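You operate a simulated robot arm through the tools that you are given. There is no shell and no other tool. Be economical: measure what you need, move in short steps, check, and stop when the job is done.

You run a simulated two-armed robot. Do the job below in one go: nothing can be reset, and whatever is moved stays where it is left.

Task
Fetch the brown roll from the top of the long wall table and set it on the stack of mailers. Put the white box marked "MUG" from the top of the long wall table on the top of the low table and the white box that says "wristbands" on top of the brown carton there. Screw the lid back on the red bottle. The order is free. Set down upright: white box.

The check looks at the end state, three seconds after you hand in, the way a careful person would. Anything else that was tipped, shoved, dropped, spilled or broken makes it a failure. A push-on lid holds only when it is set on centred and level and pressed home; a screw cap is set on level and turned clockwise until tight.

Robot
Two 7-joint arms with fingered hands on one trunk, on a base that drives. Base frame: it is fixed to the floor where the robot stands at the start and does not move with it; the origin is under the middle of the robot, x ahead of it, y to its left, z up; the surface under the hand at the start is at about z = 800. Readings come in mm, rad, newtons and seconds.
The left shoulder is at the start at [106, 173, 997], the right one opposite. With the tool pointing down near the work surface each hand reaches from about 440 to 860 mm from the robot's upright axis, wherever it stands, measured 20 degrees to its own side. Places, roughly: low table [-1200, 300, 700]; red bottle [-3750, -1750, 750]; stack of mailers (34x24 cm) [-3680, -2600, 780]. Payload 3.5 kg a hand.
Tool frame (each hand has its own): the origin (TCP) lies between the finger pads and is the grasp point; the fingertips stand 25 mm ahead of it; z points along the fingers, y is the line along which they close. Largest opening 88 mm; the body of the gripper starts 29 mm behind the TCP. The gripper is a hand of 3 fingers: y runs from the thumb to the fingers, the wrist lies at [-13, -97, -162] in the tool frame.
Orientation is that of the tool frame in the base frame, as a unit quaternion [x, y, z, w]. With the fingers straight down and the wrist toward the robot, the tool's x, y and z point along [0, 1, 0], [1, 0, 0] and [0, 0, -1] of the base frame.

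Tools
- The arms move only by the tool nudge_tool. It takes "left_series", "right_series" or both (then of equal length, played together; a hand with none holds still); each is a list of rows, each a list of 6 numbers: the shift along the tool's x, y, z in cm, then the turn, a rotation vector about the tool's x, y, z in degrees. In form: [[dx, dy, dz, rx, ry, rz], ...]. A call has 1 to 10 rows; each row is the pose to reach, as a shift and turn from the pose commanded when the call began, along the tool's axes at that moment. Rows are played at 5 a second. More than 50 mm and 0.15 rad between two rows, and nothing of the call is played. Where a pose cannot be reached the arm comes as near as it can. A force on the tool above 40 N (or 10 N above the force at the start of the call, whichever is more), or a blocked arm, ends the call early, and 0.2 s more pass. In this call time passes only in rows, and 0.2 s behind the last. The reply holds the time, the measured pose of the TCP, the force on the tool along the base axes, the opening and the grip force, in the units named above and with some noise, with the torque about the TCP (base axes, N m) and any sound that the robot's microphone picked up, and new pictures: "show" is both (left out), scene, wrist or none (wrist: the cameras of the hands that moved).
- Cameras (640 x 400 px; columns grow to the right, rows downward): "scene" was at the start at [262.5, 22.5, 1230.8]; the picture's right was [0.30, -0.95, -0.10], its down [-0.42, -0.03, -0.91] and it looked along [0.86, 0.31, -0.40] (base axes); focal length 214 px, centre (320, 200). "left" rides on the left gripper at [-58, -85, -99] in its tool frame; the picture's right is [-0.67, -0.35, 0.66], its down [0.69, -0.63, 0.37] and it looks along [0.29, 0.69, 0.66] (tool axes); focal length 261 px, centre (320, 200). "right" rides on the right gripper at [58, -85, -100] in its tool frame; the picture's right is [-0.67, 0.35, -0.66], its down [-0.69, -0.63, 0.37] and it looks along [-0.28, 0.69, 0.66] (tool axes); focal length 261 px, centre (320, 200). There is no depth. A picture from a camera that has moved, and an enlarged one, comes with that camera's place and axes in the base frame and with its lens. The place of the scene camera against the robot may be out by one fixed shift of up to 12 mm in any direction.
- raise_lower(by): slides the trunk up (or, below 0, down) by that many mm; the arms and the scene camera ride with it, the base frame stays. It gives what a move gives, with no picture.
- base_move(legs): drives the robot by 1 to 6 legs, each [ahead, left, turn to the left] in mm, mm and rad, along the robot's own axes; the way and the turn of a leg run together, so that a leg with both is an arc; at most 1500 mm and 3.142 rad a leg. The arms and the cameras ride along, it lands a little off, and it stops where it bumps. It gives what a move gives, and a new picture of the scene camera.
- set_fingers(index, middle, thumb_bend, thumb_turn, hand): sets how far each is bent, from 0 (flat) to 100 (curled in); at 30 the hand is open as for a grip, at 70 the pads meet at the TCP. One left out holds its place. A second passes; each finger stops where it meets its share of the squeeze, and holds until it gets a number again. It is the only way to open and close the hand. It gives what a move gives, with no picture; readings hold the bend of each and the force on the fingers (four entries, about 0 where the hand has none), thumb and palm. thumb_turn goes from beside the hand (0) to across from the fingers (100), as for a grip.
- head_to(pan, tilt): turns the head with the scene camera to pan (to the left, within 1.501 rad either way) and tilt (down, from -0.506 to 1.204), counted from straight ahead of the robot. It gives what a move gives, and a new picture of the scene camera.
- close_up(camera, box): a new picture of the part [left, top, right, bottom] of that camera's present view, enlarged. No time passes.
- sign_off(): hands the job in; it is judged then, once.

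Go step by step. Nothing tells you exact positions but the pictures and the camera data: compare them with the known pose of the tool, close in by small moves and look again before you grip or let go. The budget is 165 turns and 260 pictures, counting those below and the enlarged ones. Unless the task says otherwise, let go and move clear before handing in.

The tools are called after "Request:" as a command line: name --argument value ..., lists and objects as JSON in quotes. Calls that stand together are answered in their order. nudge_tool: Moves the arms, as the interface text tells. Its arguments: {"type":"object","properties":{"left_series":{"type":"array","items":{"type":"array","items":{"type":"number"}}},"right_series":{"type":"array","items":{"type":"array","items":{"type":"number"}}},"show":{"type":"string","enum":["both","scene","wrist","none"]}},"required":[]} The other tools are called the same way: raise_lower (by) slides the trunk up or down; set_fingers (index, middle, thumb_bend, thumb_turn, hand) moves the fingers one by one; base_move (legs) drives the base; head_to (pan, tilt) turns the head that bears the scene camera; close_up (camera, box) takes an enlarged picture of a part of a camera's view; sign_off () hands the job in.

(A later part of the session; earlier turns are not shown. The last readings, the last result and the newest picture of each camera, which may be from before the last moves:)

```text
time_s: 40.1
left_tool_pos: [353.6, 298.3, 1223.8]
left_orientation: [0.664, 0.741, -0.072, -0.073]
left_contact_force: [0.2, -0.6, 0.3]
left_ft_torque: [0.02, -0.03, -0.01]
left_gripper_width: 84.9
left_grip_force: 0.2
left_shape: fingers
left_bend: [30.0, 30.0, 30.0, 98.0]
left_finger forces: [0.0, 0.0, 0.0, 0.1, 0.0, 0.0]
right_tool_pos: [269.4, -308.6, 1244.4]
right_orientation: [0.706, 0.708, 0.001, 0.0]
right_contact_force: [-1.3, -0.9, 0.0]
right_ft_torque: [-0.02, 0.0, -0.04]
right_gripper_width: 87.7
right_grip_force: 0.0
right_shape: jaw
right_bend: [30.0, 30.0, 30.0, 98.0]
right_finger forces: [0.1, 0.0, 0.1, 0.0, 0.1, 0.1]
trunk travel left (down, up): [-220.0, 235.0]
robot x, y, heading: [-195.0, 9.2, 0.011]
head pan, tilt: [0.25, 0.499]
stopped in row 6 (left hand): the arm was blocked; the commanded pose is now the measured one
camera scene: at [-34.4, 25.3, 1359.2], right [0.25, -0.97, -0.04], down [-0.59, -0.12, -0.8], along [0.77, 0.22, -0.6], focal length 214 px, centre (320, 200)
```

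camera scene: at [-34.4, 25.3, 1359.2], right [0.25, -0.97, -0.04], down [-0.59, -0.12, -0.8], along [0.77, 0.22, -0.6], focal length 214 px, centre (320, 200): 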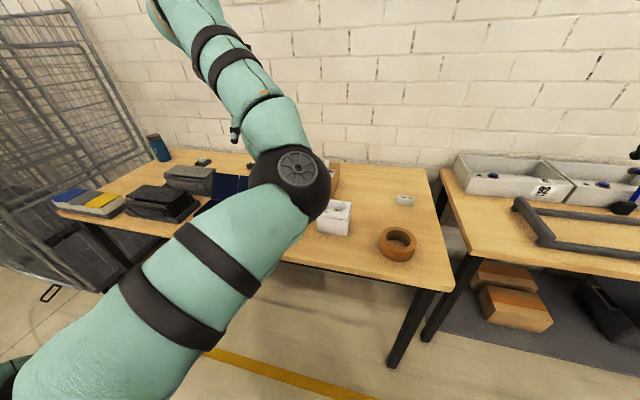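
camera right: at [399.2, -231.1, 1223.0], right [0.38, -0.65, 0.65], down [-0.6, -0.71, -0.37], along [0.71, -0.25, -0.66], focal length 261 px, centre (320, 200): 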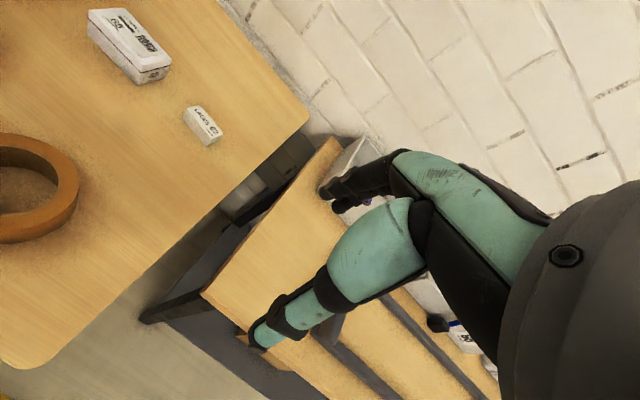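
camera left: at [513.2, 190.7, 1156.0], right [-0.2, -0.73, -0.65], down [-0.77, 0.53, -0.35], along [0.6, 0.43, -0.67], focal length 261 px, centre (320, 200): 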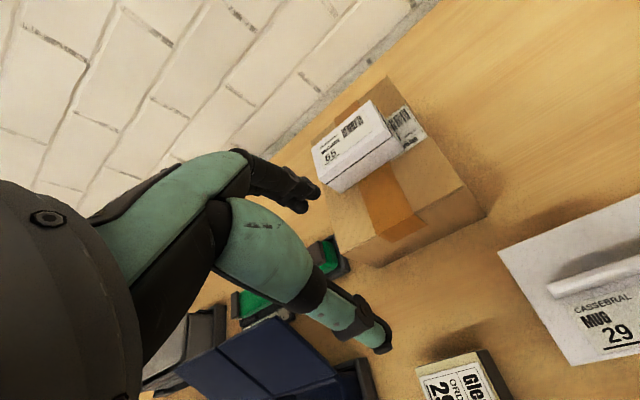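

The MUG box stands undisturbed. The left arm is in an awkward fold; I extend the hand forward and level it.

Request:
nudge_tool --left_series '[[0, 4, 0, -2, 0, 1], [0, 8, 0, -4, 0, 2], [0, 12, 0, -6, 0, 3], [0, 16, 0, -9, 0, 5], [0, 20, 0, -11.7, 0, 6], [0, 24, 0, -11.7, 0, 6]]' --show "both"

```text
time_s: 41.5
left_tool_pos: [530.6, 316.9, 1168.7]
left_orientation: [0.707, 0.707, 0.002, 0.0]
left_contact_force: [1.0, -1.0, -0.8]
left_ft_torque: [0.02, -0.01, 0.0]
left_gripper_width: 84.4
left_grip_force: 0.0
left_shape: fingers
left_bend: [30.0, 30.0, 30.0, 98.0]
left_finger forces: [0.0, 0.1, 0.0, 0.0, 0.0, 0.0]
left hand out of reach, approached as far as the arm can: row 5, 6
right_tool_pos: [269.5, -309.2, 1245.1]
right_orientation: [0.706, 0.708, 0.001, 0.0]
right_contact_force: [-0.5, -0.7, 0.0]
right_ft_torque: [0.01, 0.0, 0.02]
right_gripper_width: 87.4
right_grip_force: 0.1
right_shape: jaw
right_bend: [30.0, 30.0, 30.0, 98.0]
right_finger forces: [0.0, 0.0, 0.1, 0.0, 0.1, 0.0]
trunk travel left (down, up): [-220.0, 235.0]
robot x, y, heading: [-190.9, 9.6, 0.005]
head pan, tilt: [0.25, 0.499]
camera scene: at [-34.4, 23.9, 1359.3], right [0.25, -0.97, -0.04], down [-0.59, -0.12, -0.8], along [0.77, 0.22, -0.6], focal length 214 px, centre (320, 200)
camera left: at [445.7, 260.1, 1267.7], right [-0.35, -0.67, -0.66], down [-0.63, 0.69, -0.37], along [0.7, 0.29, -0.66], focal length 261 px, centre (320, 200)
```

scene: 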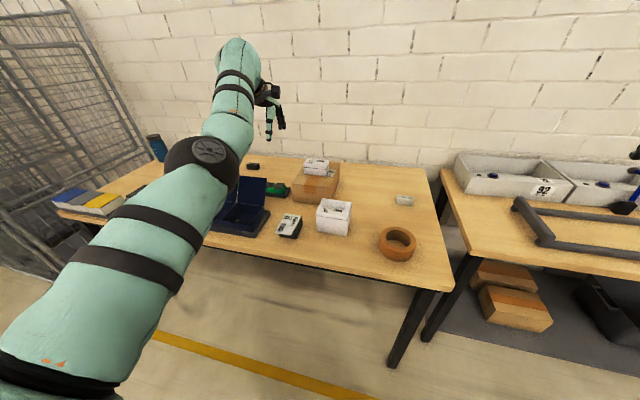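
left: 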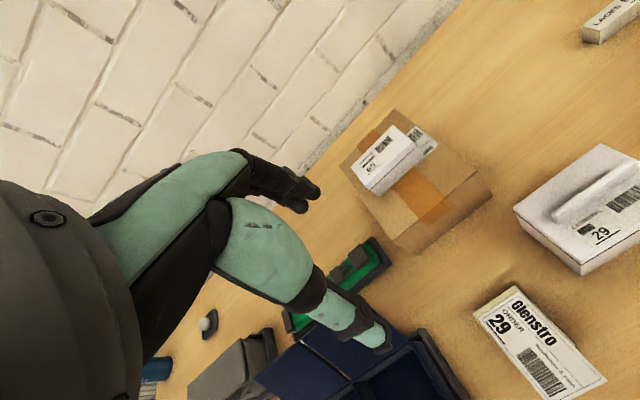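

Arm is fine now. I look closely at the MUG box with both cameras.

Request:
nudge_tool --left_series '[[-4, 0, 0, 0, 0, 0], [-8, 0, 0, 0, 0, 0], [-12, 0, 1, 0, 0, 0], [-16, 0, 2, 0, 0, 0]]' --show "wrist"

Request:
close_up --camera "scene" --box '[260, 180, 430, 280]'

```text
time_s: 42.5
left_tool_pos: [526.1, 155.0, 1151.8]
left_orientation: [0.707, 0.707, 0.001, 0.0]
left_contact_force: [-0.5, -1.0, -0.3]
left_ft_torque: [-0.01, -0.01, 0.02]
left_gripper_width: 84.7
left_grip_force: 0.0
left_shape: fingers
left_bend: [30.0, 30.0, 30.0, 98.0]
left_finger forces: [0.0, 0.0, 0.0, 0.0, 0.1, 0.0]
right_tool_pos: [270.1, -309.9, 1245.1]
right_orientation: [0.706, 0.708, 0.0, -0.002]
right_contact_force: [0.1, -0.9, 0.4]
right_ft_torque: [0.02, 0.0, -0.01]
right_gripper_width: 87.7
right_grip_force: 0.1
right_shape: jaw
right_bend: [30.0, 30.0, 30.0, 98.0]
right_finger forces: [0.0, 0.0, 0.1, 0.1, 0.0, 0.0]
trunk travel left (down, up): [-220.0, 235.0]
robot x, y, heading: [-194.9, 6.2, 0.004]
head pan, tilt: [0.25, 0.499]
camera left: at [442.7, 97.6, 1250.7], right [-0.35, -0.67, -0.66], down [-0.63, 0.69, -0.36], along [0.7, 0.29, -0.66], focal length 261 px, centre (320, 200)
```

left: 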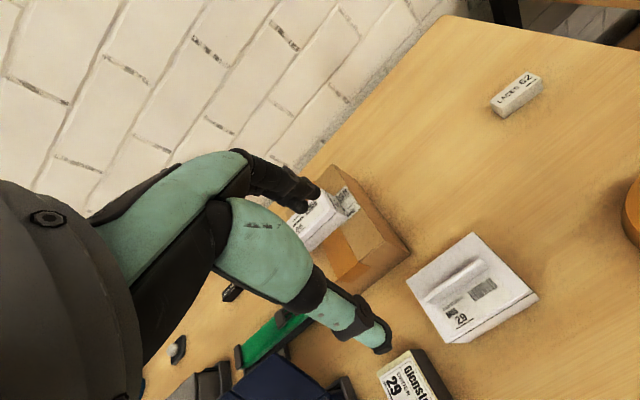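

```text
3.76 times, centred on (345, 230) of scene
camera zoom: at [-34.3, 23.4, 1359.2], right [0.25, -0.97, -0.04], down [-0.59, -0.12, -0.8], along [0.77, 0.22, -0.6], focal length 807 px, centre (226, 87)
```

zoom: 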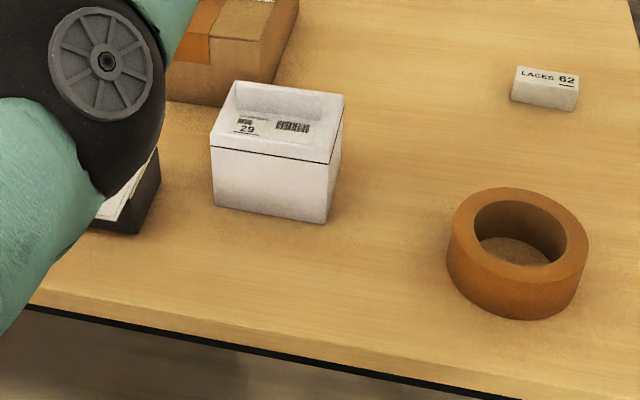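

Request:
close_up --camera "left" --box '[390, 220, 550, 360]'

```text
2.86 times, centred on (470, 290) of left
camera zoom: at [442.7, 97.6, 1250.7], right [-0.35, -0.67, -0.66], down [-0.63, 0.69, -0.36], along [0.7, 0.29, -0.66], focal length 745 px, centre (-109, -57)
```

zoom: 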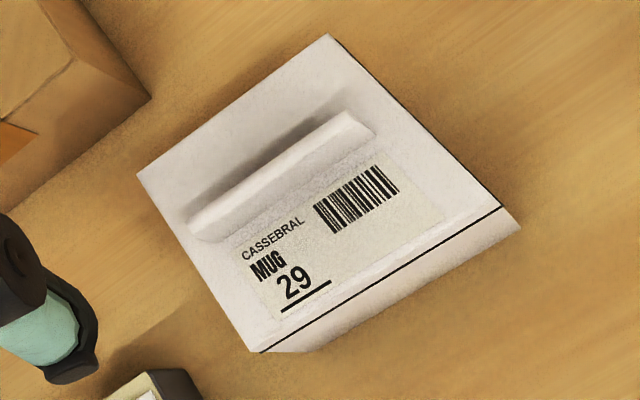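

The MUG box is about 108×84×88 with a centred carry bar on its lid at about [543, 147]. I'll bring the right hand over the roll first for a look.

Request:
nudge_tool --right_series '[[2.8, 1.9, 1.9, 0, 0, 0], [5.6, 3.8, 3.8, 0, 0, 0], [8.4, 5.7, 5.7, 0, 0, 0], [11.2, 7.6, 7.6, 0, 0, 0], [14, 9.5, 9.5, 0, 0, 0], [16.8, 11.4, 11.4, 0, 0, 0], [19.6, 13.3, 13.3, 0, 0, 0], [22.4, 15.2, 15.2, 0, 0, 0]]' --show "wrist"

Request:
close_up --camera "right" --box '[0, 150, 320, 400]'

```text
time_s: 44.3
left_tool_pos: [528.7, 157.7, 1149.5]
left_orientation: [0.707, 0.707, 0.001, 0.0]
left_contact_force: [0.6, 0.4, -0.9]
left_ft_torque: [0.0, 0.02, 0.0]
left_gripper_width: 84.9
left_grip_force: 0.1
left_shape: fingers
left_bend: [30.0, 30.0, 30.0, 98.0]
left_finger forces: [0.0, 0.1, 0.1, 0.0, 0.0, 0.0]
right_tool_pos: [420.0, -82.3, 1091.8]
right_orientation: [0.706, 0.708, 0.0, -0.001]
right_contact_force: [0.3, 0.1, 0.4]
right_ft_torque: [-0.03, -0.02, 0.01]
right_gripper_width: 87.8
right_grip_force: 0.1
right_shape: jaw
right_bend: [30.0, 30.0, 30.0, 98.0]
right_finger forces: [0.0, 0.1, 0.1, 0.0, 0.0, 0.0]
trunk travel left (down, up): [-220.0, 235.0]
robot x, y, heading: [-194.8, 12.4, 0.001]
head pan, tilt: [0.25, 0.499]
camera right: at [334.2, -23.8, 1190.9], right [0.35, -0.67, 0.66], down [-0.63, -0.69, -0.37], along [0.7, -0.28, -0.66], focal length 261 px, centre (320, 200)
```

right: 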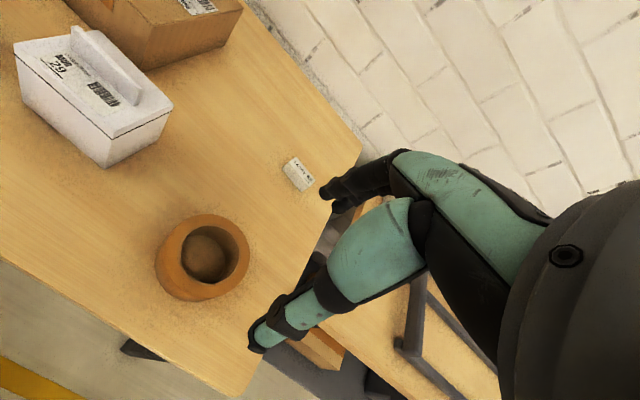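

```text
1.60 times, centred on (160, 275) of right
camera zoom: at [334.2, -23.8, 1190.9], right [0.35, -0.67, 0.66], down [-0.63, -0.69, -0.37], along [0.7, -0.28, -0.66], focal length 417 px, centre (576, 80)
```

zoom: 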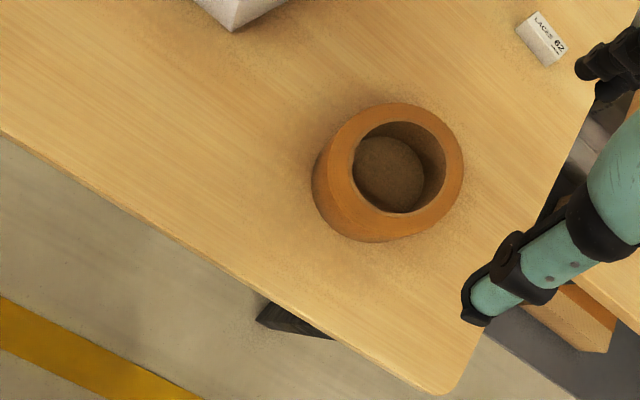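

Roll centre about [477, -71], inner radius ~38, wall ~22. I'll straddle its near wall; descend to z≈890 and check.

Request:
nudge_tool --right_series '[[0.5, 0.4, 4.5, 0, 0, 0], [1.1, 0.8, 9, 0, 0, 0], [1.1, 0.8, 13.5, 0, 0, 0], [1.1, 0.8, 17, 0, 0, 0], [1.1, 0.8, 19.5, 0, 0, 0]]' --show "both"

```text
time_s: 45.5
left_tool_pos: [528.9, 157.0, 1151.0]
left_orientation: [0.708, 0.707, 0.003, -0.001]
left_contact_force: [0.2, -0.2, 0.9]
left_ft_torque: [0.0, -0.01, 0.0]
left_gripper_width: 84.9
left_grip_force: 0.1
left_shape: fingers
left_bend: [30.0, 30.0, 30.0, 98.0]
left_finger forces: [0.0, 0.1, 0.0, 0.0, 0.0, 0.0]
right_tool_pos: [431.1, -73.5, 897.3]
right_orientation: [0.707, 0.708, 0.0, -0.001]
right_contact_force: [0.0, 0.6, -0.4]
right_ft_torque: [-0.01, 0.01, 0.0]
right_gripper_width: 87.6
right_grip_force: 0.0
right_shape: jaw
right_bend: [30.0, 30.0, 30.0, 98.0]
right_finger forces: [0.0, 0.1, 0.1, 0.1, 0.0, 0.0]
trunk travel left (down, up): [-220.0, 235.0]
robot x, y, heading: [-190.9, 10.8, 0.005]
head pan, tilt: [0.25, 0.499]
camera scene: at [-34.0, 24.8, 1359.2], right [0.25, -0.97, -0.04], down [-0.59, -0.12, -0.8], along [0.77, 0.22, -0.6], focal length 214 px, centre (320, 200)
camera right: at [343.9, -14.3, 997.5], right [0.35, -0.67, 0.65], down [-0.63, -0.69, -0.37], along [0.7, -0.28, -0.66], focal length 261 px, centre (320, 200)
```

scene: 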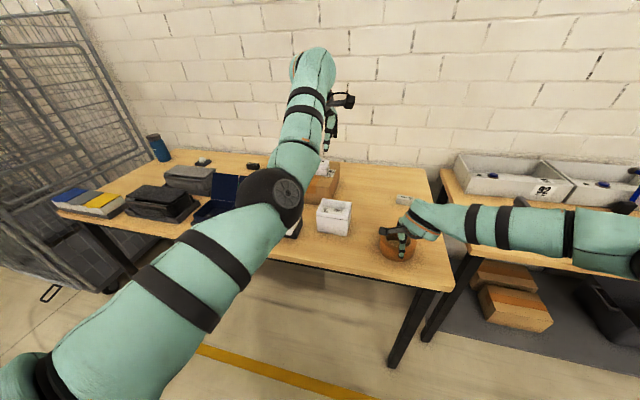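
right: 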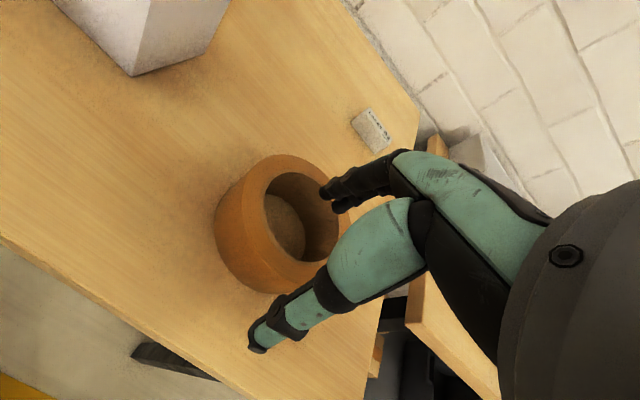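

Aligned: fingers over the hole, thumb outside. I descend.

Request:
nudge_tool --right_series '[[0, -0.2, 2, 0, 0, 0], [0, -0.2, 4, 0, 0, 0], [0, -0.2, 5.2, 0, 0, 0], [0, -0.2, 6.2, 0, 0, 0]]' --show "wrist"

```text
time_s: 46.5
left_tool_pos: [527.0, 156.4, 1151.2]
left_orientation: [0.707, 0.707, 0.002, 0.0]
left_contact_force: [0.0, 0.0, -0.3]
left_ft_torque: [0.0, -0.01, 0.0]
left_gripper_width: 84.7
left_grip_force: 0.1
left_shape: fingers
left_bend: [30.0, 30.0, 30.0, 98.0]
left_finger forces: [0.1, 0.1, 0.1, 0.0, 0.0, 0.0]
right_tool_pos: [427.3, -73.2, 836.0]
right_orientation: [0.706, 0.708, 0.001, -0.001]
right_contact_force: [0.2, -0.4, 0.6]
right_ft_torque: [-0.03, 0.01, 0.03]
right_gripper_width: 87.7
right_grip_force: 0.1
right_shape: jaw
right_bend: [30.0, 30.0, 30.0, 98.0]
right_finger forces: [0.0, 0.0, 0.1, 0.1, 0.1, 0.0]
trunk travel left (down, up): [-220.0, 235.0]
robot x, y, heading: [-194.5, 9.1, 0.004]
head pan, tilt: [0.25, 0.499]
camera right: at [340.5, -15.4, 934.3], right [0.35, -0.67, 0.66], down [-0.63, -0.69, -0.37], along [0.7, -0.28, -0.66], focal length 261 px, centre (320, 200)
```

right: 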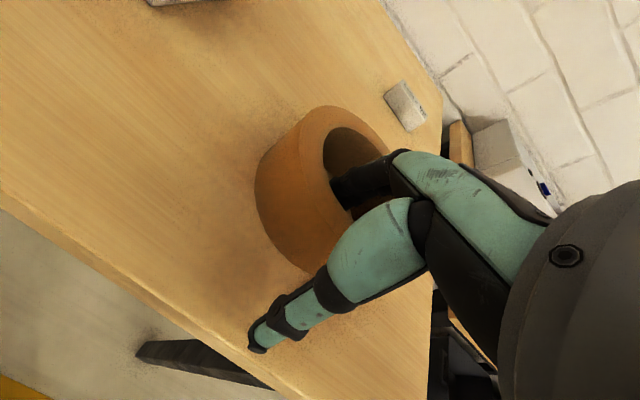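

Straddling the wall with no contact. I close the right hand.

Request:
set_fingers --hand "right" --index 66 --middle 66 --thumb_bend 66

Request:
nudge_tool --right_series '[[0, 0, -1, 0, 0, 0], [0, 0, -3, 0, 0, 0], [0, 0, -6, 0, 0, 0]]' --show "wrist"

```text
time_s: 47.5
left_tool_pos: [528.8, 155.8, 1151.2]
left_orientation: [0.707, 0.707, 0.002, 0.0]
left_contact_force: [0.4, -0.4, -0.3]
left_ft_torque: [0.01, 0.0, 0.0]
left_gripper_width: 84.5
left_grip_force: 0.0
left_shape: fingers
left_bend: [30.0, 30.0, 30.0, 98.0]
left_finger forces: [0.0, 0.0, 0.0, 0.0, 0.1, 0.1]
right_tool_pos: [427.6, -73.2, 834.9]
right_orientation: [0.706, 0.708, 0.001, -0.001]
right_contact_force: [-0.4, 0.1, 0.5]
right_ft_torque: [0.0, 0.03, 0.03]
right_gripper_width: 10.8
right_grip_force: 2.4
right_shape: fingers
right_bend: [65.0, 64.0, 64.0, 97.0]
right_finger forces: [0.5, 1.4, 0.0, 0.0, 2.3, 0.0]
trunk travel left (down, up): [-220.0, 235.0]
robot x, y, heading: [-194.0, 8.7, 0.008]
head pan, tilt: [0.25, 0.499]
```

```text
time_s: 48.3
left_tool_pos: [527.3, 156.7, 1152.2]
left_orientation: [0.707, 0.707, 0.002, -0.001]
left_contact_force: [-0.9, -0.2, 0.5]
left_ft_torque: [0.0, -0.01, 0.01]
left_gripper_width: 84.7
left_grip_force: 0.1
left_shape: fingers
left_bend: [30.0, 30.0, 30.0, 98.0]
left_finger forces: [0.1, 0.0, 0.0, 0.1, 0.0, 0.1]
right_tool_pos: [425.7, -74.7, 895.8]
right_orientation: [0.706, 0.708, 0.001, 0.001]
right_contact_force: [0.1, 0.1, -3.0]
right_ft_torque: [0.01, 0.09, 0.01]
right_gripper_width: 13.2
right_grip_force: 3.1
right_shape: fingers
right_bend: [64.0, 65.0, 63.0, 97.0]
right_finger forces: [2.0, 1.8, 0.0, 0.0, 3.0, 0.0]
trunk travel left (down, up): [-220.0, 235.0]
robot x, y, heading: [-194.2, 7.7, 0.009]
head pan, tilt: [0.25, 0.499]
camera right: at [338.7, -17.2, 993.6], right [0.35, -0.67, 0.66], down [-0.63, -0.69, -0.37], along [0.7, -0.28, -0.66], focal length 261 px, centre (320, 200)
```

right: 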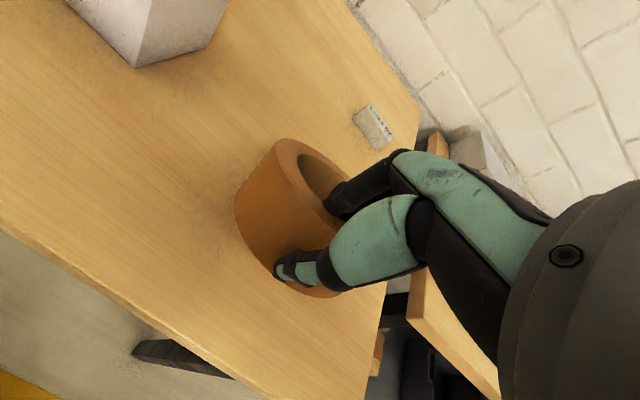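

Lifted but grip is weak (3 N) since the wall is thin. I tighten immediately.

Request:
set_fingers --hand "right" --index 75 --middle 75 --thumb_bend 75

Request:
nudge_tool --right_series '[[0, 0, -3, 0, 0, 0], [0, 0, -6, 0, 0, 0]]' --show "both"

```text
time_s: 49.3
left_tool_pos: [526.6, 156.1, 1150.7]
left_orientation: [0.707, 0.708, 0.002, 0.0]
left_contact_force: [0.0, 0.3, 0.6]
left_ft_torque: [-0.02, 0.02, 0.0]
left_gripper_width: 84.8
left_grip_force: 0.0
left_shape: fingers
left_bend: [30.0, 30.0, 30.0, 98.0]
left_finger forces: [0.0, 0.1, 0.0, 0.0, 0.0, 0.0]
right_tool_pos: [426.5, -75.5, 893.9]
right_orientation: [0.706, 0.708, 0.001, 0.0]
right_contact_force: [0.2, 0.4, -2.7]
right_ft_torque: [0.0, 0.09, 0.0]
right_gripper_width: 9.0
right_grip_force: 12.4
right_shape: fingers
right_bend: [74.0, 74.0, 63.0, 94.0]
right_finger forces: [8.5, 4.4, 0.0, 0.0, 12.4, 0.0]
trunk travel left (down, up): [-220.0, 235.0]
robot x, y, heading: [-194.8, 9.2, 0.005]
head pan, tilt: [0.25, 0.499]
```

```text
time_s: 49.9
left_tool_pos: [527.7, 156.6, 1150.7]
left_orientation: [0.707, 0.707, 0.002, 0.0]
left_contact_force: [0.8, -0.4, 0.4]
left_ft_torque: [0.01, 0.02, 0.02]
left_gripper_width: 84.7
left_grip_force: 0.1
left_shape: fingers
left_bend: [30.0, 30.0, 30.0, 98.0]
left_finger forces: [0.0, 0.0, 0.1, 0.0, 0.0, 0.1]
right_tool_pos: [425.7, -72.8, 955.6]
right_orientation: [0.706, 0.708, 0.0, -0.001]
right_contact_force: [0.2, -0.1, -1.9]
right_ft_torque: [0.01, 0.07, 0.01]
right_gripper_width: 8.8
right_grip_force: 12.6
right_shape: fingers
right_bend: [74.0, 74.0, 63.0, 94.0]
right_finger forces: [8.5, 4.4, 0.1, 0.1, 12.5, 0.1]
trunk travel left (down, up): [-220.0, 235.0]
robot x, y, heading: [-193.6, 11.2, 0.004]
head pan, tilt: [0.25, 0.499]
camera scene: at [-34.7, 25.0, 1359.3], right [0.25, -0.97, -0.04], down [-0.59, -0.12, -0.8], along [0.77, 0.22, -0.6], focal length 214 px, centre (320, 200)
camera right: at [338.7, -13.7, 1052.9], right [0.35, -0.67, 0.66], down [-0.63, -0.69, -0.37], along [0.7, -0.28, -0.66], focal length 261 px, centre (320, 200)
```

scene: 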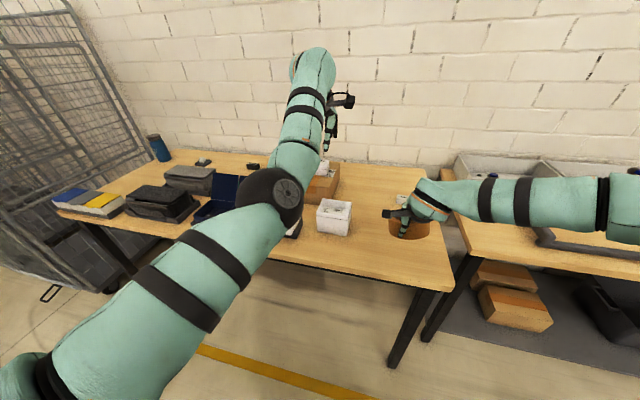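
right: 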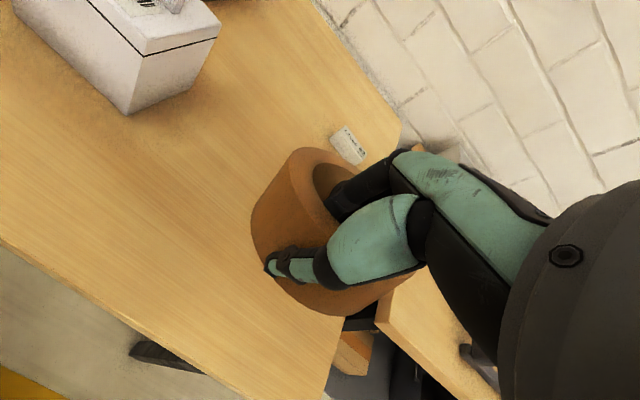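

Roll held firmly. I raise the right hand aside while lowering the left hand toward the MUG box's carry bar.

Request:
nudge_tool --left_series '[[0, 0, 3, 0, 0, 0], [0, 0.3, 6, 0, 0, 0], [-0.3, 0.6, 9, 0, 0, 0], [-0.6, 1.0, 11, 0, 0, 0], [-0.8, 1.4, 13, 0, 0, 0]]' --right_series '[[0, 0, -3, 0, 0, 0], [-1, 0, -6, 0, 0, 0], [-4, 0, -9, 0, 0, 0], [-7, 0, -12, 0, 0, 0], [-10, 0, -15, 0, 0, 0]]' --show "both"

```text
time_s: 51.1
left_tool_pos: [539.7, 150.5, 1020.8]
left_orientation: [0.708, 0.707, 0.002, -0.001]
left_contact_force: [0.1, -0.3, -0.3]
left_ft_torque: [-0.01, 0.02, 0.01]
left_gripper_width: 84.8
left_grip_force: 0.0
left_shape: fingers
left_bend: [30.0, 30.0, 30.0, 98.0]
left_finger forces: [0.0, 0.0, 0.0, 0.0, 0.0, 0.1]
right_tool_pos: [427.4, -175.8, 1107.7]
right_orientation: [0.706, 0.708, 0.001, -0.001]
right_contact_force: [-0.2, 0.0, -2.1]
right_ft_torque: [0.05, 0.05, 0.0]
right_gripper_width: 8.6
right_grip_force: 13.3
right_shape: fingers
right_bend: [74.0, 74.0, 63.0, 94.0]
right_finger forces: [8.5, 4.6, 0.0, 0.0, 12.4, 0.0]
trunk travel left (down, up): [-220.0, 235.0]
robot x, y, heading: [-191.3, 8.7, 0.001]
head pan, tilt: [0.25, 0.499]
camera scene: at [-34.6, 24.1, 1359.3], right [0.25, -0.97, -0.04], down [-0.59, -0.12, -0.8], along [0.77, 0.22, -0.6], focal length 214 px, centre (320, 200)
camera right: at [340.8, -117.7, 1206.1], right [0.35, -0.67, 0.65], down [-0.63, -0.69, -0.37], along [0.7, -0.28, -0.66], focal length 261 px, centre (320, 200)
camera left: at [454.7, 92.6, 1119.8], right [-0.35, -0.67, -0.66], down [-0.63, 0.69, -0.36], along [0.7, 0.29, -0.66], focal length 261 px, centre (320, 200)
```

scene: 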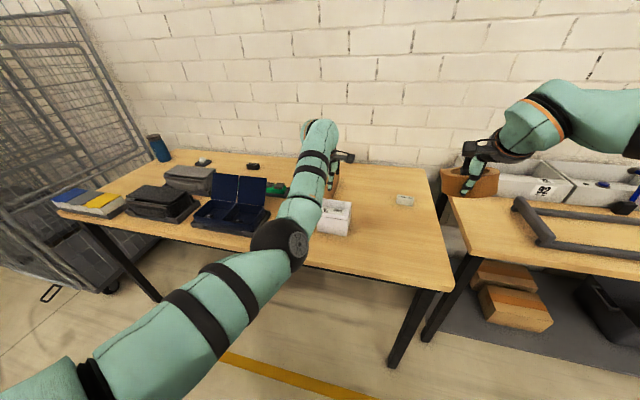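
right: 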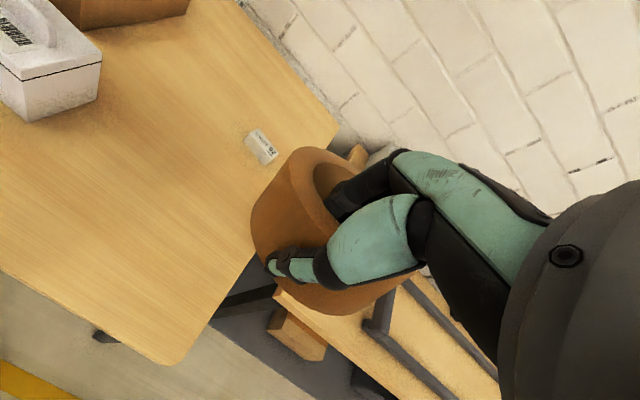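
left: 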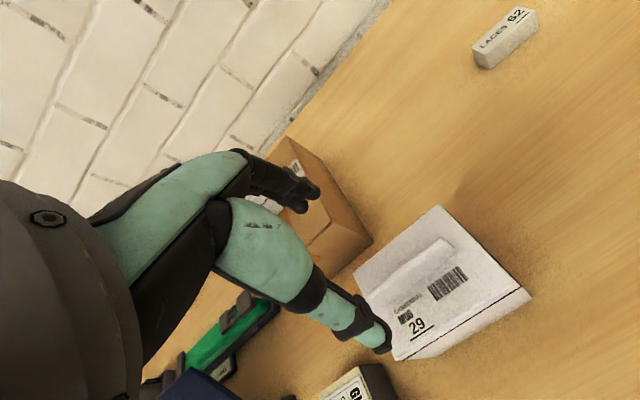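

I continue down to just above the bar and recheck.

Request:
nudge_tool --left_series '[[0, 0.2, 3, 0, 0, 0], [0, 0.4, 6, 0, 0, 0], [0, 0.4, 8, 0, 0, 0]]' --show "wrist"

Request:
close_up --camera "left" --box '[220, 140, 540, 360]'

```text
time_s: 51.9
left_tool_pos: [546.1, 149.4, 939.1]
left_orientation: [0.707, 0.707, 0.002, -0.001]
left_contact_force: [-0.1, 0.6, 0.4]
left_ft_torque: [0.01, -0.05, 0.05]
left_gripper_width: 84.6
left_grip_force: 0.1
left_shape: fingers
left_bend: [30.0, 30.0, 30.0, 98.0]
left_finger forces: [0.0, 0.0, 0.0, 0.0, 0.0, 0.0]
right_tool_pos: [429.0, -174.2, 1107.5]
right_orientation: [0.706, 0.708, 0.0, -0.001]
right_contact_force: [-0.2, -0.2, -2.9]
right_ft_torque: [0.04, 0.1, 0.02]
right_gripper_width: 8.6
right_grip_force: 12.8
right_shape: fingers
right_bend: [74.0, 74.0, 63.0, 94.0]
right_finger forces: [8.2, 4.7, 0.0, 0.0, 12.5, 0.1]
trunk travel left (down, up): [-220.0, 235.0]
robot x, y, heading: [-195.7, 6.1, 0.006]
head pan, tilt: [0.25, 0.499]
camera left: at [461.5, 92.9, 1039.0], right [-0.35, -0.67, -0.66], down [-0.63, 0.69, -0.36], along [0.7, 0.29, -0.66], focal length 261 px, centre (320, 200)
```

left: 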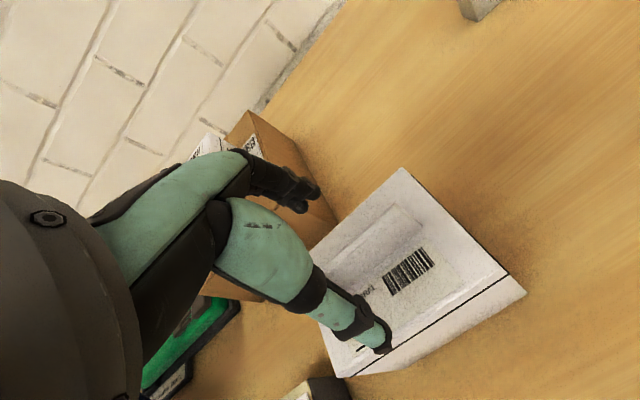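

```text
1.82 times, centred on (380, 250) of left
camera zoom: at [461.5, 92.9, 1039.0], right [-0.35, -0.67, -0.66], down [-0.63, 0.69, -0.36], along [0.7, 0.29, -0.66], focal length 474 px, centre (211, 109)
```

zoom: 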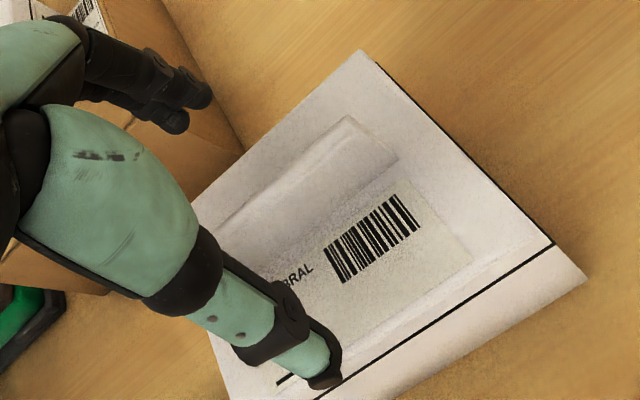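

Bar lies centred between thumb and fingers (x ≈ 546). I lower until the tips are just above the lid and close.

Request:
nudge_tool --left_series '[[0, 0, 1, 0, 0, 0], [0, 0, 1.7, 0, 0, 0], [0, 0, 2.2, 0, 0, 0]]' --show "none"

Request:
set_fingers --hand "left" --index 72 --middle 72 --thumb_bend 72

Request:
close_up --camera "left" --box '[220, 140, 540, 360]'

```text
time_s: 52.7
left_tool_pos: [543.9, 150.6, 918.0]
left_orientation: [0.707, 0.707, 0.002, -0.001]
left_contact_force: [0.5, 1.0, 0.5]
left_ft_torque: [0.01, 0.03, -0.02]
left_gripper_width: 84.9
left_grip_force: 0.3
left_shape: fingers
left_bend: [30.0, 30.0, 30.0, 98.0]
left_finger forces: [0.0, 0.0, 0.0, 0.1, 0.4, 0.1]
right_tool_pos: [427.9, -174.9, 1106.9]
right_orientation: [0.706, 0.708, 0.0, -0.001]
right_contact_force: [0.3, 0.3, -1.9]
right_ft_torque: [0.02, 0.08, 0.02]
right_gripper_width: 8.8
right_grip_force: 12.3
right_shape: fingers
right_bend: [74.0, 74.0, 63.0, 94.0]
right_finger forces: [8.2, 4.9, 0.0, 0.0, 12.5, 0.0]
trunk travel left (down, up): [-220.0, 235.0]
robot x, y, heading: [-196.0, 9.1, 0.006]
head pan, tilt: [0.25, 0.499]
```

```text
time_s: 53.7
left_tool_pos: [542.7, 150.7, 921.9]
left_orientation: [0.707, 0.708, 0.003, 0.001]
left_contact_force: [2.0, 3.0, 26.2]
left_ft_torque: [0.02, 0.26, -0.2]
left_gripper_width: 11.9
left_grip_force: 25.2
left_shape: fingers
left_bend: [72.0, 54.0, 59.0, 97.0]
left_finger forces: [0.1, 23.2, 0.0, 0.0, 27.3, 0.0]
right_tool_pos: [426.1, -176.4, 1109.0]
right_orientation: [0.706, 0.708, 0.002, 0.001]
right_contact_force: [-0.5, -1.1, -2.4]
right_ft_torque: [0.03, 0.08, -0.03]
right_gripper_width: 8.7
right_grip_force: 12.9
right_shape: fingers
right_bend: [74.0, 74.0, 63.0, 94.0]
right_finger forces: [8.1, 4.8, 0.0, 0.0, 12.4, 0.1]
trunk travel left (down, up): [-220.0, 235.0]
robot x, y, heading: [-197.2, 12.1, 0.0]
head pan, tilt: [0.25, 0.499]
```

```text
1.82 times, centred on (380, 250) of left
camera zoom: at [457.1, 93.2, 1021.3], right [-0.34, -0.67, -0.66], down [-0.63, 0.69, -0.37], along [0.7, 0.29, -0.65], focal length 474 px, centre (211, 109)
```

zoom: 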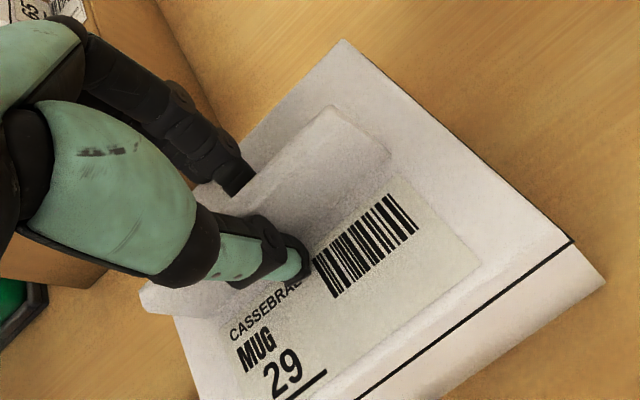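

The bar is gripped at about 25 N by middle finger and thumb, but the tips press on the lid. I ease up in small steps and watch whether the base comes along.

Request:
nudge_tool --left_series '[[0, 0, -0.4, 0, 0, 0], [0, 0, -0.8, 0, 0, 0], [0, 0, -1.2, 0, 0, 0]]' --show "wrist"

Request:
close_up --camera "scene" --box '[240, 170, 400, 270]'

```text
time_s: 54.5
left_tool_pos: [544.0, 150.9, 926.6]
left_orientation: [0.708, 0.706, 0.001, -0.002]
left_contact_force: [0.2, 0.1, -3.0]
left_ft_torque: [0.04, -0.04, -0.03]
left_gripper_width: 9.4
left_grip_force: 11.7
left_shape: fingers
left_bend: [72.0, 53.0, 60.0, 95.0]
left_finger forces: [0.0, 11.3, 0.0, 0.0, 12.5, 0.0]
right_tool_pos: [429.0, -175.2, 1106.0]
right_orientation: [0.706, 0.708, 0.001, -0.001]
right_contact_force: [0.0, -0.3, -3.3]
right_ft_torque: [0.04, 0.07, 0.0]
right_gripper_width: 8.5
right_grip_force: 12.8
right_shape: fingers
right_bend: [74.0, 74.0, 63.0, 94.0]
right_finger forces: [8.0, 4.8, 0.0, 0.0, 12.4, 0.1]
trunk travel left (down, up): [-220.0, 235.0]
robot x, y, heading: [-193.2, 9.5, 0.006]
head pan, tilt: [0.25, 0.499]
camera left: at [460.1, 92.3, 1027.3], right [-0.35, -0.67, -0.66], down [-0.63, 0.69, -0.36], along [0.69, 0.29, -0.66], focal length 261 px, centre (320, 200)
```

left: 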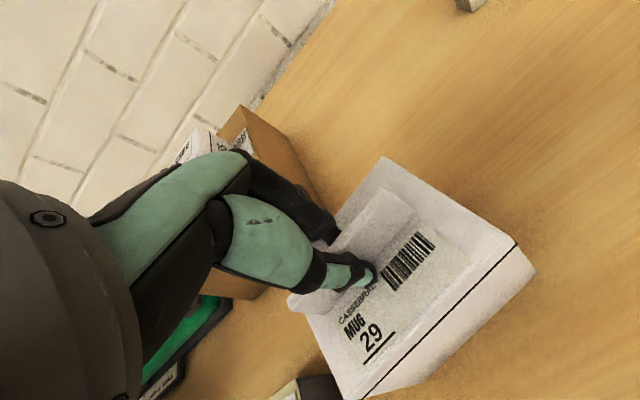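

```text
4.00 times, centred on (320, 220) of scene
camera zoom: at [-33.1, 24.6, 1358.8], right [0.25, -0.97, -0.04], down [-0.59, -0.12, -0.8], along [0.77, 0.22, -0.6], focal length 858 px, centre (320, 120)
```

zoom: 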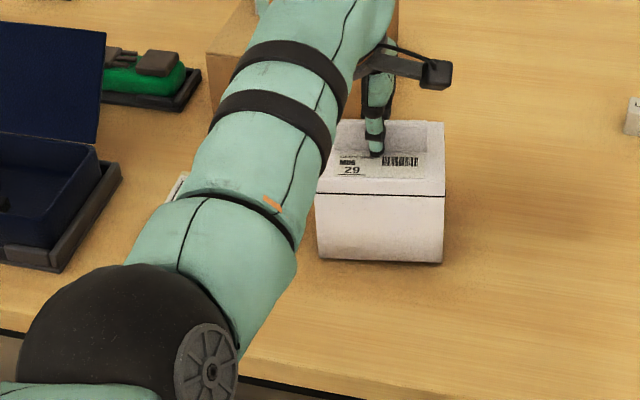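

The box seems to be coming up with about 3 N. I lift another 15 mm to verify the lid and base rise together.

Request:
nudge_tool --left_series '[[0, 0, -0.5, 0, 0, 0], [0, 0, -1.0, 0, 0, 0], [0, 0, -1.5, 0, 0, 0]]' --show "wrist"

Request:
close_up --camera "scene" --box '[240, 170, 400, 270]'

```text
time_s: 55.3
left_tool_pos: [545.4, 149.8, 944.3]
left_orientation: [0.708, 0.707, 0.002, 0.0]
left_contact_force: [-0.5, 0.2, -3.6]
left_ft_torque: [0.01, -0.07, 0.02]
left_gripper_width: 9.4
left_grip_force: 11.6
left_shape: fingers
left_bend: [72.0, 53.0, 60.0, 95.0]
left_finger forces: [0.1, 11.2, 0.1, 0.0, 12.5, 0.0]
right_tool_pos: [428.6, -175.8, 1106.7]
right_orientation: [0.706, 0.708, 0.001, 0.0]
right_contact_force: [-0.8, 0.8, -1.9]
right_ft_torque: [0.02, 0.06, -0.01]
right_gripper_width: 8.7
right_grip_force: 12.8
right_shape: fingers
right_bend: [74.0, 74.0, 63.0, 94.0]
right_finger forces: [8.1, 4.9, 0.0, 0.0, 12.4, 0.1]
trunk travel left (down, up): [-220.0, 235.0]
robot x, y, heading: [-195.4, 11.9, 0.009]
head pan, tilt: [0.25, 0.499]
camera left: at [460.5, 93.1, 1044.7], right [-0.35, -0.67, -0.66], down [-0.63, 0.69, -0.36], along [0.7, 0.29, -0.66], focal length 261 px, centre (320, 200)
```

left: 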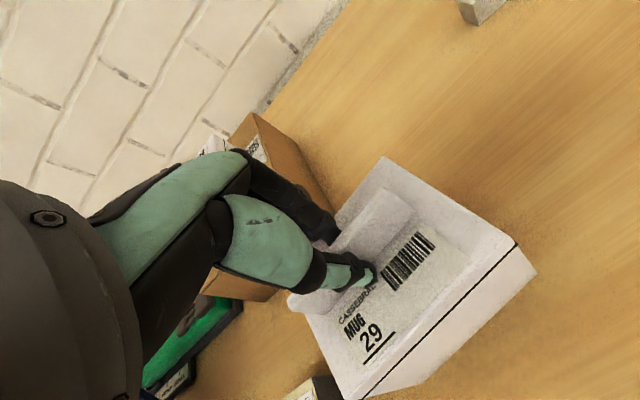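

```text
4.00 times, centred on (320, 220) of scene
camera zoom: at [-33.6, 24.8, 1359.1], right [0.25, -0.97, -0.04], down [-0.59, -0.12, -0.8], along [0.77, 0.22, -0.6], focal length 858 px, centre (320, 120)
```

zoom: 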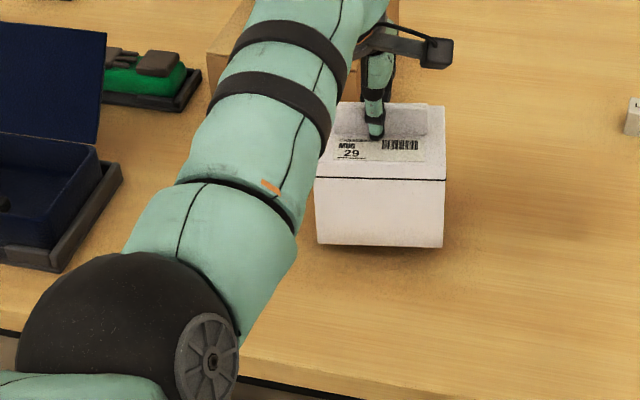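

Lid and base rise together (3.6 N). I lift high, then will back off and turn to the low table.

Request:
nudge_tool --left_series '[[0, 0, -3, 0, 0, 0], [0, 0, -6, 0, 0, 0], [0, 0, -9, 0, 0, 0], [0, 0, -12, 0, 0, 0], [0, 0, -15, 0, 0, 0]]' --show "wrist"

Request:
base_move --legs '[[-160, 0, 0]]'

```text
time_s: 56.5
left_tool_pos: [544.6, 152.8, 1093.6]
left_orientation: [0.707, 0.707, 0.002, -0.001]
left_contact_force: [0.2, -0.1, -3.3]
left_ft_torque: [0.01, -0.03, -0.05]
left_gripper_width: 9.3
left_grip_force: 11.4
left_shape: fingers
left_bend: [72.0, 54.0, 60.0, 95.0]
left_finger forces: [0.0, 10.7, 0.0, 0.0, 12.3, 0.0]
right_tool_pos: [427.7, -175.3, 1107.2]
right_orientation: [0.705, 0.709, 0.001, -0.001]
right_contact_force: [0.4, 0.0, -3.2]
right_ft_torque: [0.01, 0.1, 0.03]
right_gripper_width: 8.3
right_grip_force: 12.6
right_shape: fingers
right_bend: [74.0, 74.0, 63.0, 94.0]
right_finger forces: [8.0, 5.1, 0.1, 0.1, 12.5, 0.1]
trunk travel left (down, up): [-220.0, 235.0]
robot x, y, heading: [-194.5, 7.7, 0.007]
head pan, tilt: [0.25, 0.499]
camera left: at [459.2, 94.4, 1194.0], right [-0.35, -0.67, -0.66], down [-0.63, 0.69, -0.36], along [0.7, 0.29, -0.66], focal length 261 px, centre (320, 200)
```

left: 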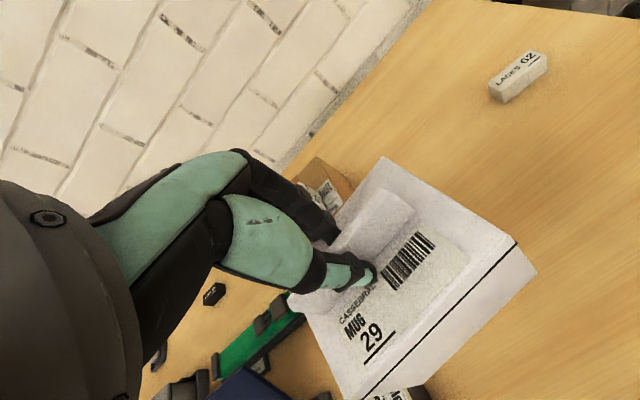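

```text
time_s: 58.0
left_tool_pos: [387.2, 148.9, 1092.6]
left_orientation: [0.707, 0.707, 0.001, -0.002]
left_contact_force: [-0.9, -0.3, -3.7]
left_ft_torque: [0.03, -0.05, -0.01]
left_gripper_width: 8.9
left_grip_force: 11.3
left_shape: fingers
left_bend: [72.0, 54.0, 60.0, 95.0]
left_finger forces: [0.0, 10.7, 0.0, 0.0, 12.3, 0.0]
right_tool_pos: [271.6, -177.0, 1105.4]
right_orientation: [0.706, 0.708, 0.0, -0.001]
right_contact_force: [-0.1, 0.3, -2.5]
right_ft_torque: [0.04, 0.08, -0.04]
right_gripper_width: 8.4
right_grip_force: 12.5
right_shape: fingers
right_bend: [74.0, 74.0, 63.0, 94.0]
right_finger forces: [8.2, 5.0, 0.0, 0.0, 12.3, 0.1]
trunk travel left (down, up): [-220.0, 235.0]
robot x, y, heading: [-353.4, 6.3, 0.004]
head pan, tilt: [0.25, 0.499]
camera scene: at [-190.7, 23.9, 1358.7], right [0.25, -0.97, -0.04], down [-0.59, -0.12, -0.8], along [0.77, 0.22, -0.6], focal length 214 px, centre (320, 200)
```

scene: 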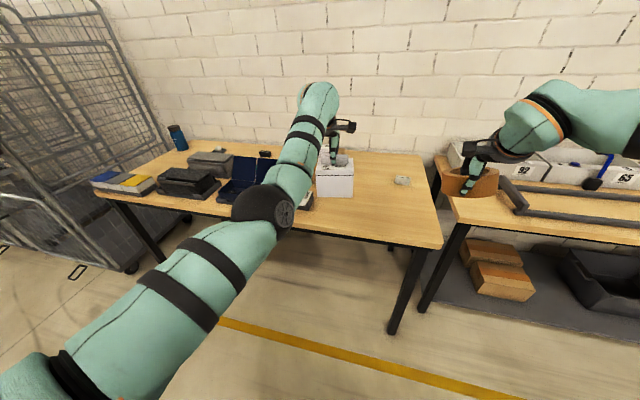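

Both are held steadily. I turn left to face the low table.

Request:
base_move --legs '[[0, 0, 1.57], [0, 0, 1.56], [0, -70, 0]]'

Request:
head_to --pan 0.35 --tilt 0.6

```text
time_s: 66.5
left_tool_pos: [-1094.4, -42.7, 1093.5]
left_orientation: [-0.694, 0.72, -0.001, 0.0]
left_contact_force: [0.0, -1.5, -3.8]
left_ft_torque: [-0.01, 0.01, -0.01]
left_gripper_width: 2.0
left_grip_force: 3.7
left_shape: fingers
left_bend: [71.0, 72.0, 68.0, 97.0]
left_finger forces: [3.1, 0.3, 0.0, 0.0, 3.6, 0.1]
right_tool_pos: [-967.1, 279.3, 1107.5]
right_orientation: [-0.696, 0.718, 0.0, 0.0]
right_contact_force: [-0.3, -0.1, -1.9]
right_ft_torque: [0.02, -0.07, -0.01]
right_gripper_width: 7.4
right_grip_force: 11.7
right_shape: fingers
right_bend: [74.0, 74.0, 65.0, 94.0]
right_finger forces: [7.9, 4.4, 0.0, 0.0, 11.5, 0.0]
trunk travel left (down, up): [-220.0, 235.0]
robot x, y, heading: [-354.0, 74.1, 3.11]
head pan, tilt: [0.25, 0.499]
camera scene: at [-505.7, 49.6, 1359.1], right [-0.22, 0.98, -0.03], down [0.59, 0.1, -0.8], along [-0.78, -0.19, -0.6], focal length 214 px, centre (320, 200)
```

scene: 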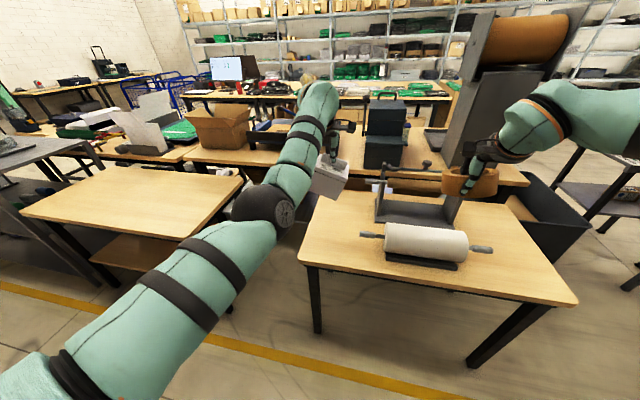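

```text
time_s: 67.2
left_tool_pos: [-1095.0, -42.4, 1094.3]
left_orientation: [-0.695, 0.719, -0.002, -0.001]
left_contact_force: [-0.2, -0.1, -3.1]
left_ft_torque: [-0.04, -0.01, -0.01]
left_gripper_width: 2.0
left_grip_force: 3.5
left_shape: fingers
left_bend: [71.0, 72.0, 68.0, 97.0]
left_finger forces: [3.0, 0.3, 0.0, 0.0, 3.4, 0.1]
right_tool_pos: [-967.9, 281.7, 1106.2]
right_orientation: [-0.696, 0.718, 0.0, 0.0]
right_contact_force: [0.3, 0.4, -2.7]
right_ft_torque: [-0.04, -0.07, 0.0]
right_gripper_width: 7.4
right_grip_force: 11.2
right_shape: fingers
right_bend: [74.0, 74.0, 65.0, 94.0]
right_finger forces: [8.1, 4.4, 0.0, 0.1, 11.4, 0.0]
trunk travel left (down, up): [-220.0, 235.0]
robot x, y, heading: [-353.2, 76.6, 3.117]
head pan, tilt: [0.351, 0.6]
camera scene: at [-499.5, 44.2, 1350.9], right [-0.31, 0.95, -0.05], down [0.65, 0.17, -0.74], along [-0.69, -0.26, -0.67], focal length 214 px, centre (320, 200)
```

scene: 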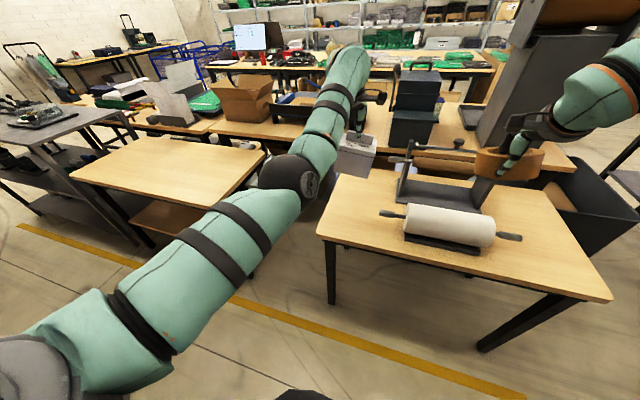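

Grip on the MUG box has slipped. No time passes in pictures, so I look before acting.

Request:
close_up --camera "left" --box '[160, 100, 560, 400]'

Request:
close_up --camera "scene" --box '[290, 80, 430, 200]'

```text
1.33 times, centred on (360, 250) of left
camera zoom: at [-1007.7, 14.1, 1193.1], right [0.37, 0.65, -0.66], down [0.61, -0.71, -0.36], along [-0.7, -0.26, -0.66], focal length 348 px, centre (267, 133)
```

zoom: 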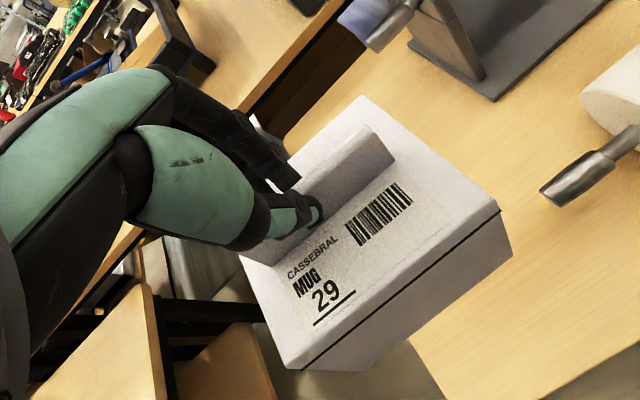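

```text
3.33 times, centred on (360, 140) of scene
camera zoom: at [-499.5, 44.2, 1350.9], right [-0.31, 0.95, -0.05], down [0.65, 0.17, -0.74], along [-0.69, -0.26, -0.67], focal length 715 px, centre (187, 400)
```

zoom: 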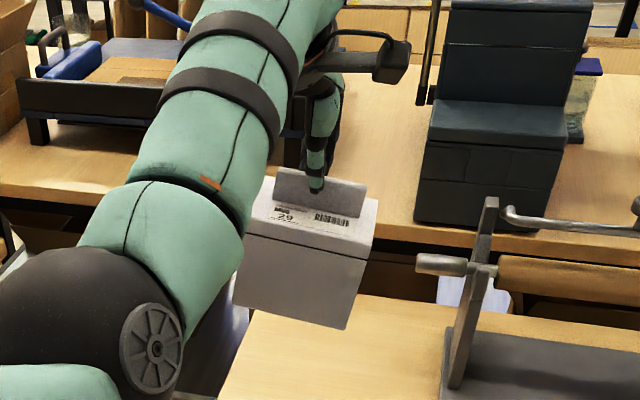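

The bar slid in the grip and only index and thumb hold it now; squeezing more could pop it off. I lower it smoothly over the free left-front area of the table, shifting 40 mm away from the roller handle.

Request:
nudge_tool --left_series '[[0.1, 0, 0.3, 0, 0, 0], [0.4, 0, 1, 0, 0, 0], [0.9, 0, 2.2, 0, 0, 0], [1.5, 0, 3.8, 0, 0, 0], [2.1, 0, 5.8, 0, 0, 0], [2.7, 0, 8, 0, 0, 0], [3.3, 0, 10.2, 0, 0, 0], [3.7, 0, 12.2, 0, 0, 0], [3.9, 0, 13.8, 0, 0, 0], [4, 0, 14.8, 0, 0, 0]]' --show "both"

```text
time_s: 69.4
left_tool_pos: [-1095.9, -81.8, 945.0]
left_orientation: [-0.695, 0.719, 0.0, -0.002]
left_contact_force: [1.5, 0.1, -3.3]
left_ft_torque: [-0.02, 0.02, 0.01]
left_gripper_width: 2.1
left_grip_force: 3.3
left_shape: fingers
left_bend: [71.0, 72.0, 68.0, 97.0]
left_finger forces: [3.0, 0.3, 0.0, 0.0, 3.3, 0.0]
right_tool_pos: [-967.8, 282.1, 1106.0]
right_orientation: [-0.696, 0.718, 0.0, 0.0]
right_contact_force: [0.2, -0.5, -1.8]
right_ft_torque: [-0.07, -0.06, 0.01]
right_gripper_width: 7.6
right_grip_force: 12.2
right_shape: fingers
right_bend: [74.0, 74.0, 65.0, 94.0]
right_finger forces: [8.0, 4.4, 0.0, 0.1, 11.5, 0.0]
trunk travel left (down, up): [-220.0, 235.0]
robot x, y, heading: [-349.1, 74.8, 3.116]
head pan, tilt: [0.351, 0.6]
camera scene: at [-499.7, 43.3, 1350.8], right [-0.31, 0.95, -0.05], down [0.65, 0.17, -0.74], along [-0.69, -0.26, -0.67], focal length 214 px, centre (320, 200)
camera left: at [-1008.2, -25.2, 1044.4], right [0.37, 0.66, -0.66], down [0.6, -0.71, -0.36], along [-0.7, -0.26, -0.66], focal length 261 px, centre (320, 200)
```

scene: 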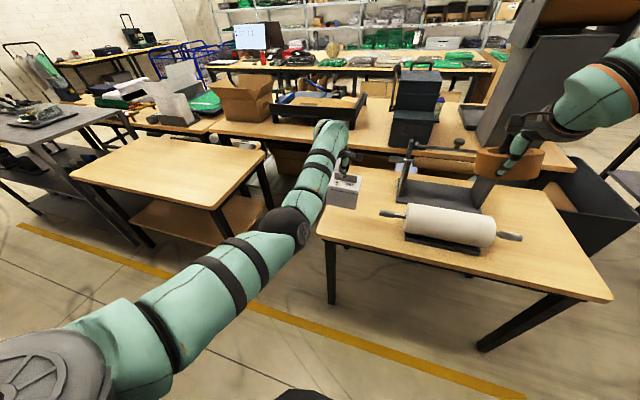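
left: 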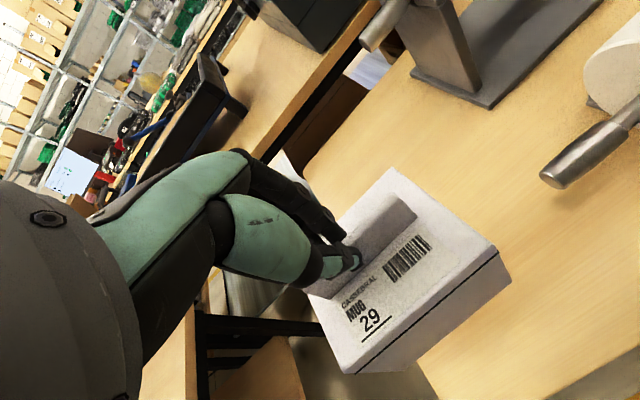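

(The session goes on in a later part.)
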